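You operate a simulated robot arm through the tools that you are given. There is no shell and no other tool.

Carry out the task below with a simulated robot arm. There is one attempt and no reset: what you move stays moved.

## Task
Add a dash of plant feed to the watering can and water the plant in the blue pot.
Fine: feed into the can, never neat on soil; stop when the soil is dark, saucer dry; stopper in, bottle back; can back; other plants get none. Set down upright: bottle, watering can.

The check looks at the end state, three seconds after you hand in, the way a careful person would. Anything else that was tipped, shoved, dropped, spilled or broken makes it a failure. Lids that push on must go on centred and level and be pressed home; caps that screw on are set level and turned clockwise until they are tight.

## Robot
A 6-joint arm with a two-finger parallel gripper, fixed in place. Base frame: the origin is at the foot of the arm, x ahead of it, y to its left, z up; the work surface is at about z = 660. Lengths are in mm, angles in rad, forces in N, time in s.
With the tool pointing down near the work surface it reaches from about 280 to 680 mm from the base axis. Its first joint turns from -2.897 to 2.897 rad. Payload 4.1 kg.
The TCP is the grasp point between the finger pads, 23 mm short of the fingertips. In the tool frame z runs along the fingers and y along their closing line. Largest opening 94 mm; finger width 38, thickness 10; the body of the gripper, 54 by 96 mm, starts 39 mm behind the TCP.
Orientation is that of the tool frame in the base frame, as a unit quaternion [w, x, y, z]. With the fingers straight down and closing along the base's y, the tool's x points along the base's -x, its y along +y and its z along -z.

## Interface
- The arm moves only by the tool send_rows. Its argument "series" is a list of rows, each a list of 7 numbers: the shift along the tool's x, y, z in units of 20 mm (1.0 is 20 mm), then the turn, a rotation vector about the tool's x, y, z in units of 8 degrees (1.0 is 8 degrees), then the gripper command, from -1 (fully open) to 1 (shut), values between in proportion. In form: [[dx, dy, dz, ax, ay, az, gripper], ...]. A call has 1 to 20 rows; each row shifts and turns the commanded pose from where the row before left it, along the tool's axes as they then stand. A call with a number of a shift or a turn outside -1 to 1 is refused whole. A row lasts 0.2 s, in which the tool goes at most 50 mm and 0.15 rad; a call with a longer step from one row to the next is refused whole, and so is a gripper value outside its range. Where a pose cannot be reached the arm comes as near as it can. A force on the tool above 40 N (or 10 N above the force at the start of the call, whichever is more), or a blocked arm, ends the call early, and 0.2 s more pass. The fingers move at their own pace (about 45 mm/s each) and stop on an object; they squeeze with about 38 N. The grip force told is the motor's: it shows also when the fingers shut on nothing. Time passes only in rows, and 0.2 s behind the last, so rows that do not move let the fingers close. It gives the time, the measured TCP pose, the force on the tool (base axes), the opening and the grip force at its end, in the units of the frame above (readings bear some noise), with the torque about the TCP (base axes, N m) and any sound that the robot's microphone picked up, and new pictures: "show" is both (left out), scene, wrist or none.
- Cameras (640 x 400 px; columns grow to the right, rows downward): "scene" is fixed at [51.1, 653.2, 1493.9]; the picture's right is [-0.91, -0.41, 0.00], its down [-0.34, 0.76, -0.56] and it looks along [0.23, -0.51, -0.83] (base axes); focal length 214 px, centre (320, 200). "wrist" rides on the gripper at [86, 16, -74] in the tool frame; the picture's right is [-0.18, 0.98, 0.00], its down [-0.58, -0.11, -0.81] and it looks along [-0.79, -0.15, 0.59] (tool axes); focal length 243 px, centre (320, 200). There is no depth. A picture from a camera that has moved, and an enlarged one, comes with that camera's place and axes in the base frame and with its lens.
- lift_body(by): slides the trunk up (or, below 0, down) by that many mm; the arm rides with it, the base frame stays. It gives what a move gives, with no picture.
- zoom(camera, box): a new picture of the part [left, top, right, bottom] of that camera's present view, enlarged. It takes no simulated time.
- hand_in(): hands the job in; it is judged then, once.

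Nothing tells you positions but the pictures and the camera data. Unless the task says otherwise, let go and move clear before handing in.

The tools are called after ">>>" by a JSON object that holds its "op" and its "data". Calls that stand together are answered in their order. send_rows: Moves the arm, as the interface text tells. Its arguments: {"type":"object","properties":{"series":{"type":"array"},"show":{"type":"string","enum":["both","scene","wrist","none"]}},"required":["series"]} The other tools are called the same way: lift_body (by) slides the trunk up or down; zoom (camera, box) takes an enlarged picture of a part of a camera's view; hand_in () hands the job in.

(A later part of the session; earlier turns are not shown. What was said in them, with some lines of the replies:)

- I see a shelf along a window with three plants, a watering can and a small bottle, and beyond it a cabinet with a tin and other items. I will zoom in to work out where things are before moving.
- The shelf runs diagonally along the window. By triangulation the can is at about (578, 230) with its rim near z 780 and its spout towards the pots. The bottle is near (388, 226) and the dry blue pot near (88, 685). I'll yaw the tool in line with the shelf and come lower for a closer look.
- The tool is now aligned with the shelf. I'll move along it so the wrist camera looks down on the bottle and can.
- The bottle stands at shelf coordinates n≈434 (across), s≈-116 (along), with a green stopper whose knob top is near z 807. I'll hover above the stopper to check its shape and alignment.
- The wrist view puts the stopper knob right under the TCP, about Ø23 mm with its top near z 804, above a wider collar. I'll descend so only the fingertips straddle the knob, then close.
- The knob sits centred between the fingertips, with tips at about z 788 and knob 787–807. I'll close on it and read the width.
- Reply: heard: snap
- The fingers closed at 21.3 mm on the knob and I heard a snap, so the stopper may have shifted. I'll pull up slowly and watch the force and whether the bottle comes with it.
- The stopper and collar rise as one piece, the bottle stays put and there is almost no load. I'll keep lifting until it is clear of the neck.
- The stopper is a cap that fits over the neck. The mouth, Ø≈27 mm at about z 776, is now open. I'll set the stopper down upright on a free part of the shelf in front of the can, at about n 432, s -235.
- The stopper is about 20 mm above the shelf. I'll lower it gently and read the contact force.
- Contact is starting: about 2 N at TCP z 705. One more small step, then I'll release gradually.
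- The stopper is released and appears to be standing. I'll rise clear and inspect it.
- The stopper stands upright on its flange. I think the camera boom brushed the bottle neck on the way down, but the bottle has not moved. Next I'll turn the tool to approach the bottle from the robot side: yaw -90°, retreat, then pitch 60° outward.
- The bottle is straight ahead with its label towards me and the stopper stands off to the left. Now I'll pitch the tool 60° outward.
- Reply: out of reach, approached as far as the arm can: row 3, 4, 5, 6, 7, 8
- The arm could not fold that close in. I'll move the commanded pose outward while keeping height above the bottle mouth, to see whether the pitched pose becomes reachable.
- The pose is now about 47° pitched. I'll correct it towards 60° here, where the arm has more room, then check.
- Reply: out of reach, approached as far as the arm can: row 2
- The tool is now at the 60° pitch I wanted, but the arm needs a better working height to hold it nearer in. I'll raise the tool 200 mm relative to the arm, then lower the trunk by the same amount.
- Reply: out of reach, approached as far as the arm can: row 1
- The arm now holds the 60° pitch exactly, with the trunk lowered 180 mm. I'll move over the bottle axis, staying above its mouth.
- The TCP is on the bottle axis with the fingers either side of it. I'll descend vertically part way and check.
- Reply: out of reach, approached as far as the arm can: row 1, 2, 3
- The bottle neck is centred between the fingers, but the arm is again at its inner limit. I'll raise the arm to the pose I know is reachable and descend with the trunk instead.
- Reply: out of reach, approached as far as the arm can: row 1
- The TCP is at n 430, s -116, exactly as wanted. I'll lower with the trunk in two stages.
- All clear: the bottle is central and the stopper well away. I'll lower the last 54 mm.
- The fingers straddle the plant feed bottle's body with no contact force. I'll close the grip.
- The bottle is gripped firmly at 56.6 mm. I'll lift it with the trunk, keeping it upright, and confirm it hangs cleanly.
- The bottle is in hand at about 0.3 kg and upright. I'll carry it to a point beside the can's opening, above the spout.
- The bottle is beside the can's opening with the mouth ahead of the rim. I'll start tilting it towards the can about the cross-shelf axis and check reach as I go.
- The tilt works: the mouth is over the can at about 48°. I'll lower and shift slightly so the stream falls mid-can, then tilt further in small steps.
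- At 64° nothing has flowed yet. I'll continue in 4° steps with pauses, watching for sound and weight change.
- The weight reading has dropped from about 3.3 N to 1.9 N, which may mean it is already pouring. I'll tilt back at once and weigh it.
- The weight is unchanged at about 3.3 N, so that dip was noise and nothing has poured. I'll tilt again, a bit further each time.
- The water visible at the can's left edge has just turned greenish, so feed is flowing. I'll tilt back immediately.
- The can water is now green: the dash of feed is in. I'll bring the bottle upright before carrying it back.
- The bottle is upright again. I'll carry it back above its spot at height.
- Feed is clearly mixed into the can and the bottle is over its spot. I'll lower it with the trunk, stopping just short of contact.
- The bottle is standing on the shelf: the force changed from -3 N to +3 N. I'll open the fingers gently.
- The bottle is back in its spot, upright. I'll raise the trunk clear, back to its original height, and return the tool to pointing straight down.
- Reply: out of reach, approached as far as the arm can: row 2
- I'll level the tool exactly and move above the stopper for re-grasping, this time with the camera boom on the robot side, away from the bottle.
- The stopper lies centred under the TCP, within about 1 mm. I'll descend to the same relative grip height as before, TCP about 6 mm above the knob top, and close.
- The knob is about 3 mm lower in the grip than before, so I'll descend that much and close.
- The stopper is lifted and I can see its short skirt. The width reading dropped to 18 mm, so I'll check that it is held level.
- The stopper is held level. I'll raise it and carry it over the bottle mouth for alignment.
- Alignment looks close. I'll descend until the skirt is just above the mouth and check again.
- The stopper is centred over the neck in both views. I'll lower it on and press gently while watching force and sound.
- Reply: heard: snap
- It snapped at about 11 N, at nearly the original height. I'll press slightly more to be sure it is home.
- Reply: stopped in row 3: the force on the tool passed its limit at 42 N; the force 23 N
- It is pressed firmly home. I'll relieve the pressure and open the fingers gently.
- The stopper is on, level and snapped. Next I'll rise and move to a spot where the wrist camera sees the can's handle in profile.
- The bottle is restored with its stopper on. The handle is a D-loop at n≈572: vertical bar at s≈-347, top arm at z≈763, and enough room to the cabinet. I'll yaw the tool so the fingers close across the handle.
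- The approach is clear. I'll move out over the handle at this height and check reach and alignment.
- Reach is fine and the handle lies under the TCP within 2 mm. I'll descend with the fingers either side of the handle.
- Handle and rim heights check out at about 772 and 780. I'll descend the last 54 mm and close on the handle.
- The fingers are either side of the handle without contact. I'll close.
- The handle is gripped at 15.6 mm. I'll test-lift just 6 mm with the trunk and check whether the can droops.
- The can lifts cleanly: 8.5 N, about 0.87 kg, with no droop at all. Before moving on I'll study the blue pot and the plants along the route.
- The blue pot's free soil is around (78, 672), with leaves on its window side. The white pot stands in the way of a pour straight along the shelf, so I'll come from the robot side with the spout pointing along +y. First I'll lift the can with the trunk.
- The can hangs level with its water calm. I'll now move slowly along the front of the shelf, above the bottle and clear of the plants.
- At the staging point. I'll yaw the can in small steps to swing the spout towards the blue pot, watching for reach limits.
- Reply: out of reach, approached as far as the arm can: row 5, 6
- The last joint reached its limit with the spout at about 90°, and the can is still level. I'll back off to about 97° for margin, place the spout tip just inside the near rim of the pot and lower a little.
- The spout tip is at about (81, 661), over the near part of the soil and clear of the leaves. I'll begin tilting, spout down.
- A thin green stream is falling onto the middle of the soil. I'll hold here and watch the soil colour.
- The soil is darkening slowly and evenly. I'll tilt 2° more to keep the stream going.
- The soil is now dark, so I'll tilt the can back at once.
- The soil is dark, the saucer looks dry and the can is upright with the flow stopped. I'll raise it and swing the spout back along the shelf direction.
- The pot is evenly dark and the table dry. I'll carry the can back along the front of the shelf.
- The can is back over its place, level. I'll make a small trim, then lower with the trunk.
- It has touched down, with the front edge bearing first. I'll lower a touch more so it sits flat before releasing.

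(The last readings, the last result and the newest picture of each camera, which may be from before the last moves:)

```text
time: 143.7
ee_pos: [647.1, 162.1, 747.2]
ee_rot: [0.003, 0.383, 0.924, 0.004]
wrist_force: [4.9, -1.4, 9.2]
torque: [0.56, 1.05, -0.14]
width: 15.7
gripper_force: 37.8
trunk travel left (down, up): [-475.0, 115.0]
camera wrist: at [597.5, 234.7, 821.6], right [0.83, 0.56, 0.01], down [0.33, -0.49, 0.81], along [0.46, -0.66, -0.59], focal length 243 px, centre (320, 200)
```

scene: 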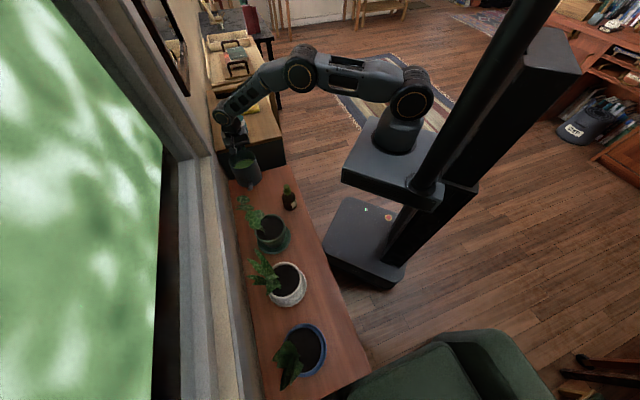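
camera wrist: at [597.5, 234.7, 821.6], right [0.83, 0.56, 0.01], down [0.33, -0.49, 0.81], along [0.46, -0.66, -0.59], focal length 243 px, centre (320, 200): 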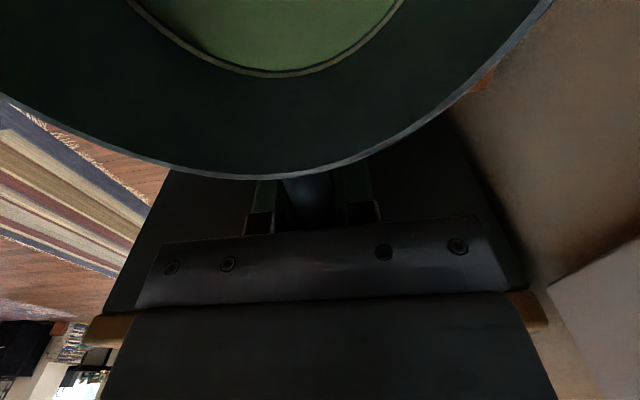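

It is resting on its base with a small preload. I'll open the fingers gradually.

>>> {"op": "send_rows", "data": {"series": [[0, 0, 0, 0, 0, 0, 0.62], [0, 0, 0, 0, 0, 0, 0.55], [0, 0, 0, 0, 0, 0, 0.45], [0, 0, 0, 0, 0, 0, 0.2], [0, 0, 0, 0, 0, 0, -0.2], [0, 0, 0, 0, 0, 0, -0.4], [0, 0, 0, 0, 0, 0, -0.4]]}}

>>> {"op": "zoom", "data": {"camera": "scene", "box": [225, 150, 295, 200]}}

```text
time: 145.3
ee_pos: [646.8, 161.8, 745.4]
ee_rot: [0.002, 0.384, 0.923, 0.004]
wrist_force: [0.1, -0.3, 0.3]
torque: [0.01, -0.05, 0.0]
width: 65.7
gripper_force: 0.0
trunk travel left (down, up): [-475.0, 115.0]
camera wrist: at [597.0, 235.2, 820.7], right [0.83, 0.56, 0.01], down [0.33, -0.49, 0.81], along [0.46, -0.66, -0.59], focal length 243 px, centre (320, 200)
```

scene: 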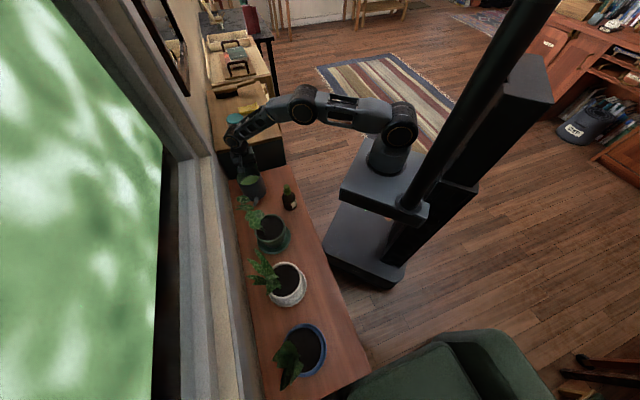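
wrist: 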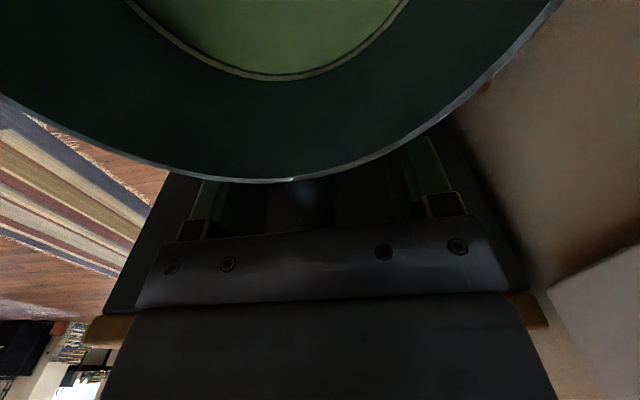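

```text
8.00 times, centred on (260, 175) of scene
camera zoom: at [51.1, 653.2, 1493.9], right [-0.91, -0.41, 0.0], down [-0.34, 0.76, -0.56], along [0.23, -0.51, -0.83], focal length 1716 px, centre (800, 400)
```

zoom: 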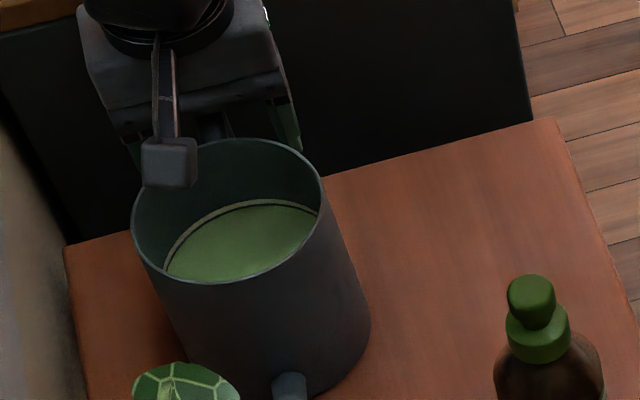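

The can is standing on its spot. I'll rise straight up clear of the handle and retract.

>>> {"op": "send_rows", "data": {"series": [[0, 0, -0.4, 0, 0, 0, -0.5], [0, 0, -0.8, 0, 0, 0, -0.5], [0, 0, -0.8, 0, 0, 0, -0.5], [0, 0, -0.8, 0, 0, 0, -0.5], [0, 0, -0.8, 0, 0, 0, -0.5], [0, 0, -0.8, 0, 0, 0, -0.5], [0, 0, -0.8, 0, 0, 0, -0.5], [0, 0, -0.8, 0, 0, 0, -0.5], [0, -0.9, -0.5, 0, 0, 0, -0.5], [0, -0.9, -0.5, 0, 0, 0, -0.5], [0, -0.9, -0.5, 0, 0, 0, -0.5], [0, -0.9, -0.5, 0, 0, 0, -0.5], [0, -0.9, 0, 0, 0, 0, -0.5], [0, -0.9, 0, 0, 0, 0, -0.5], [0, -0.9, 0, 0, 0, 0, -0.5], [0, -0.9, 0, 0, 0, 0, -0.5], [0, -0.9, 0, 0, 0, 0, -0.5], [0, -0.9, 0, 0, 0, 0, -0.5], [0, 0, 0, 0, 0, 0, -0.5]]}}

>>> {"op": "zoom", "data": {"camera": "scene", "box": [230, 150, 310, 210]}}

>>> {"op": "zoom", "data": {"camera": "scene", "box": [225, 180, 345, 300]}}

>>> {"op": "zoom", "data": {"camera": "scene", "box": [265, 310, 345, 400]}}

>>> {"op": "zoom", "data": {"camera": "scene", "box": [190, 60, 310, 180]}}

```text
time: 149.3
ee_pos: [518.5, 35.5, 905.8]
ee_rot: [0.003, 0.383, 0.924, 0.003]
wrist_force: [-0.2, 0.4, 0.0]
torque: [0.0, 0.01, 0.02]
width: 70.5
gripper_force: 0.1
trunk travel left (down, up): [-475.0, 115.0]
camera wrist: at [466.9, 107.6, 980.0], right [0.83, 0.56, 0.01], down [0.33, -0.49, 0.81], along [0.46, -0.66, -0.59], focal length 243 px, centre (320, 200)
```

scene: 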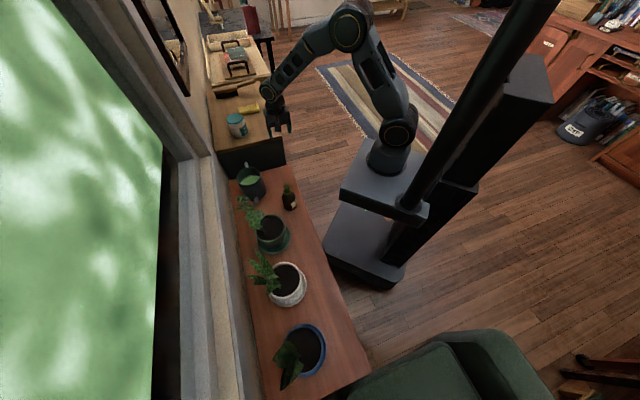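
wrist: 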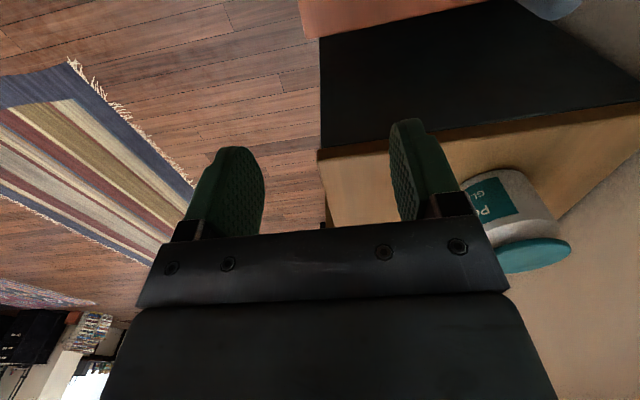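

```text
6.67 times, centred on (270, 180) of scene
camera zoom: at [51.1, 653.2, 1493.9], right [-0.91, -0.41, 0.0], down [-0.34, 0.76, -0.56], along [0.23, -0.51, -0.83], focal length 1430 px, centre (653, 333)
```

zoom: 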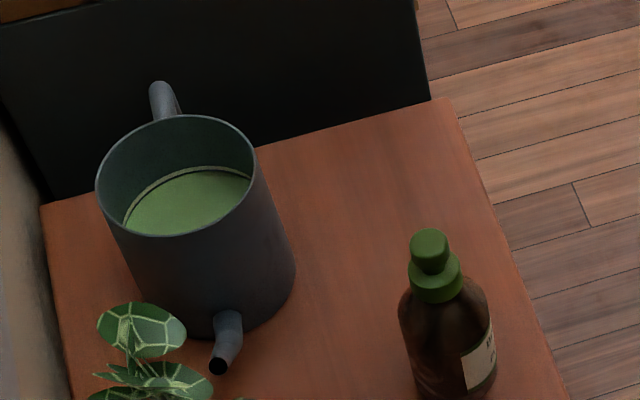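

```text
3.33 times, centred on (285, 240) of scene
camera zoom: at [51.1, 653.2, 1493.9], right [-0.91, -0.41, 0.0], down [-0.34, 0.76, -0.56], along [0.23, -0.51, -0.83], focal length 715 px, centre (437, 67)
```

zoom: 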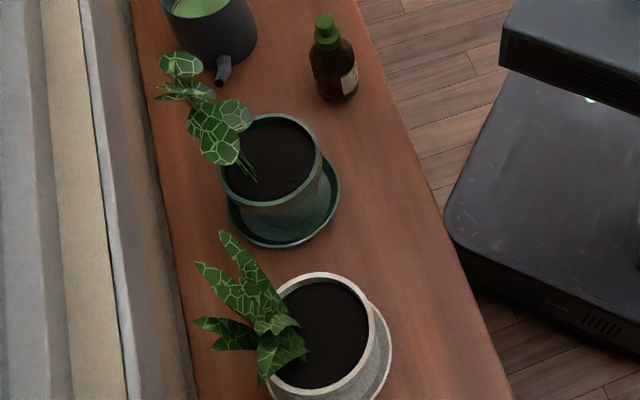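

```text
4.44 times, centred on (305, 355) of scene
camera zoom: at [51.1, 653.2, 1493.9], right [-0.91, -0.41, 0.0], down [-0.34, 0.76, -0.56], along [0.23, -0.51, -0.83], focal length 953 px, centre (387, -489)
```

zoom: 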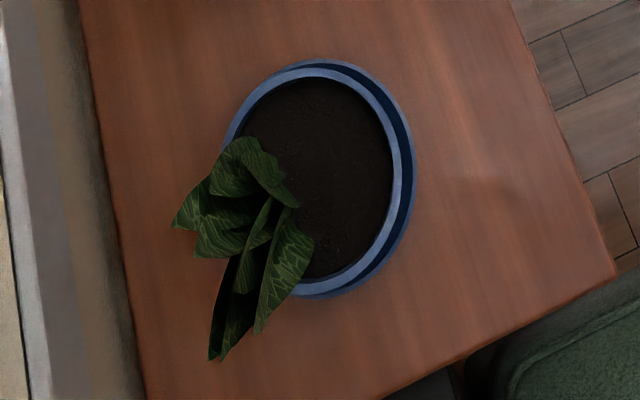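

```text
3.33 times, centred on (250, 120) of scene
camera zoom: at [51.1, 653.2, 1493.9], right [-0.91, -0.41, 0.0], down [-0.34, 0.76, -0.56], along [0.23, -0.51, -0.83], focal length 715 px, centre (553, 467)
```

zoom: 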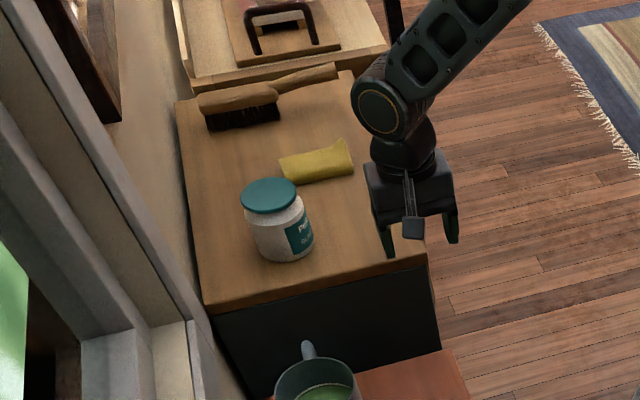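

Everything is in order: the blue pot's soil is evenly dark with a dry saucer, and the can is back upright. The bottle is in its spot with the stopper snapped on level, the other plants are untouched, and the arm is clear. I'm handing in now.

>>> {"op": "hand_in", "data": {}}

```text
The job is handed in.
```

The plant in the blue pot is watered with feed mixed into the can, and I've handed the job in. I don't know the check's result.

- **Feed:** I poured a dash from the bottle into the can, and the water turned green. None went neat on soil.
- **Watering:** I poured until the blue pot's soil was dark all over, then stopped. The saucer looked dry, and I saw no spills on the shelf.
- **Bottle:** It is upright within a few millimetres of where it stood. The stopper went on level, snapped, and took a firm final press.
- **Watering can:** It is upright on its original spot, with some green water left in it.
- **Other plants:** They got no water and weren't touched.

While I was setting the stopper down, something pushed back lightly. I think the wrist camera's arm touched the bottle's neck, but the bottle did not visibly move.
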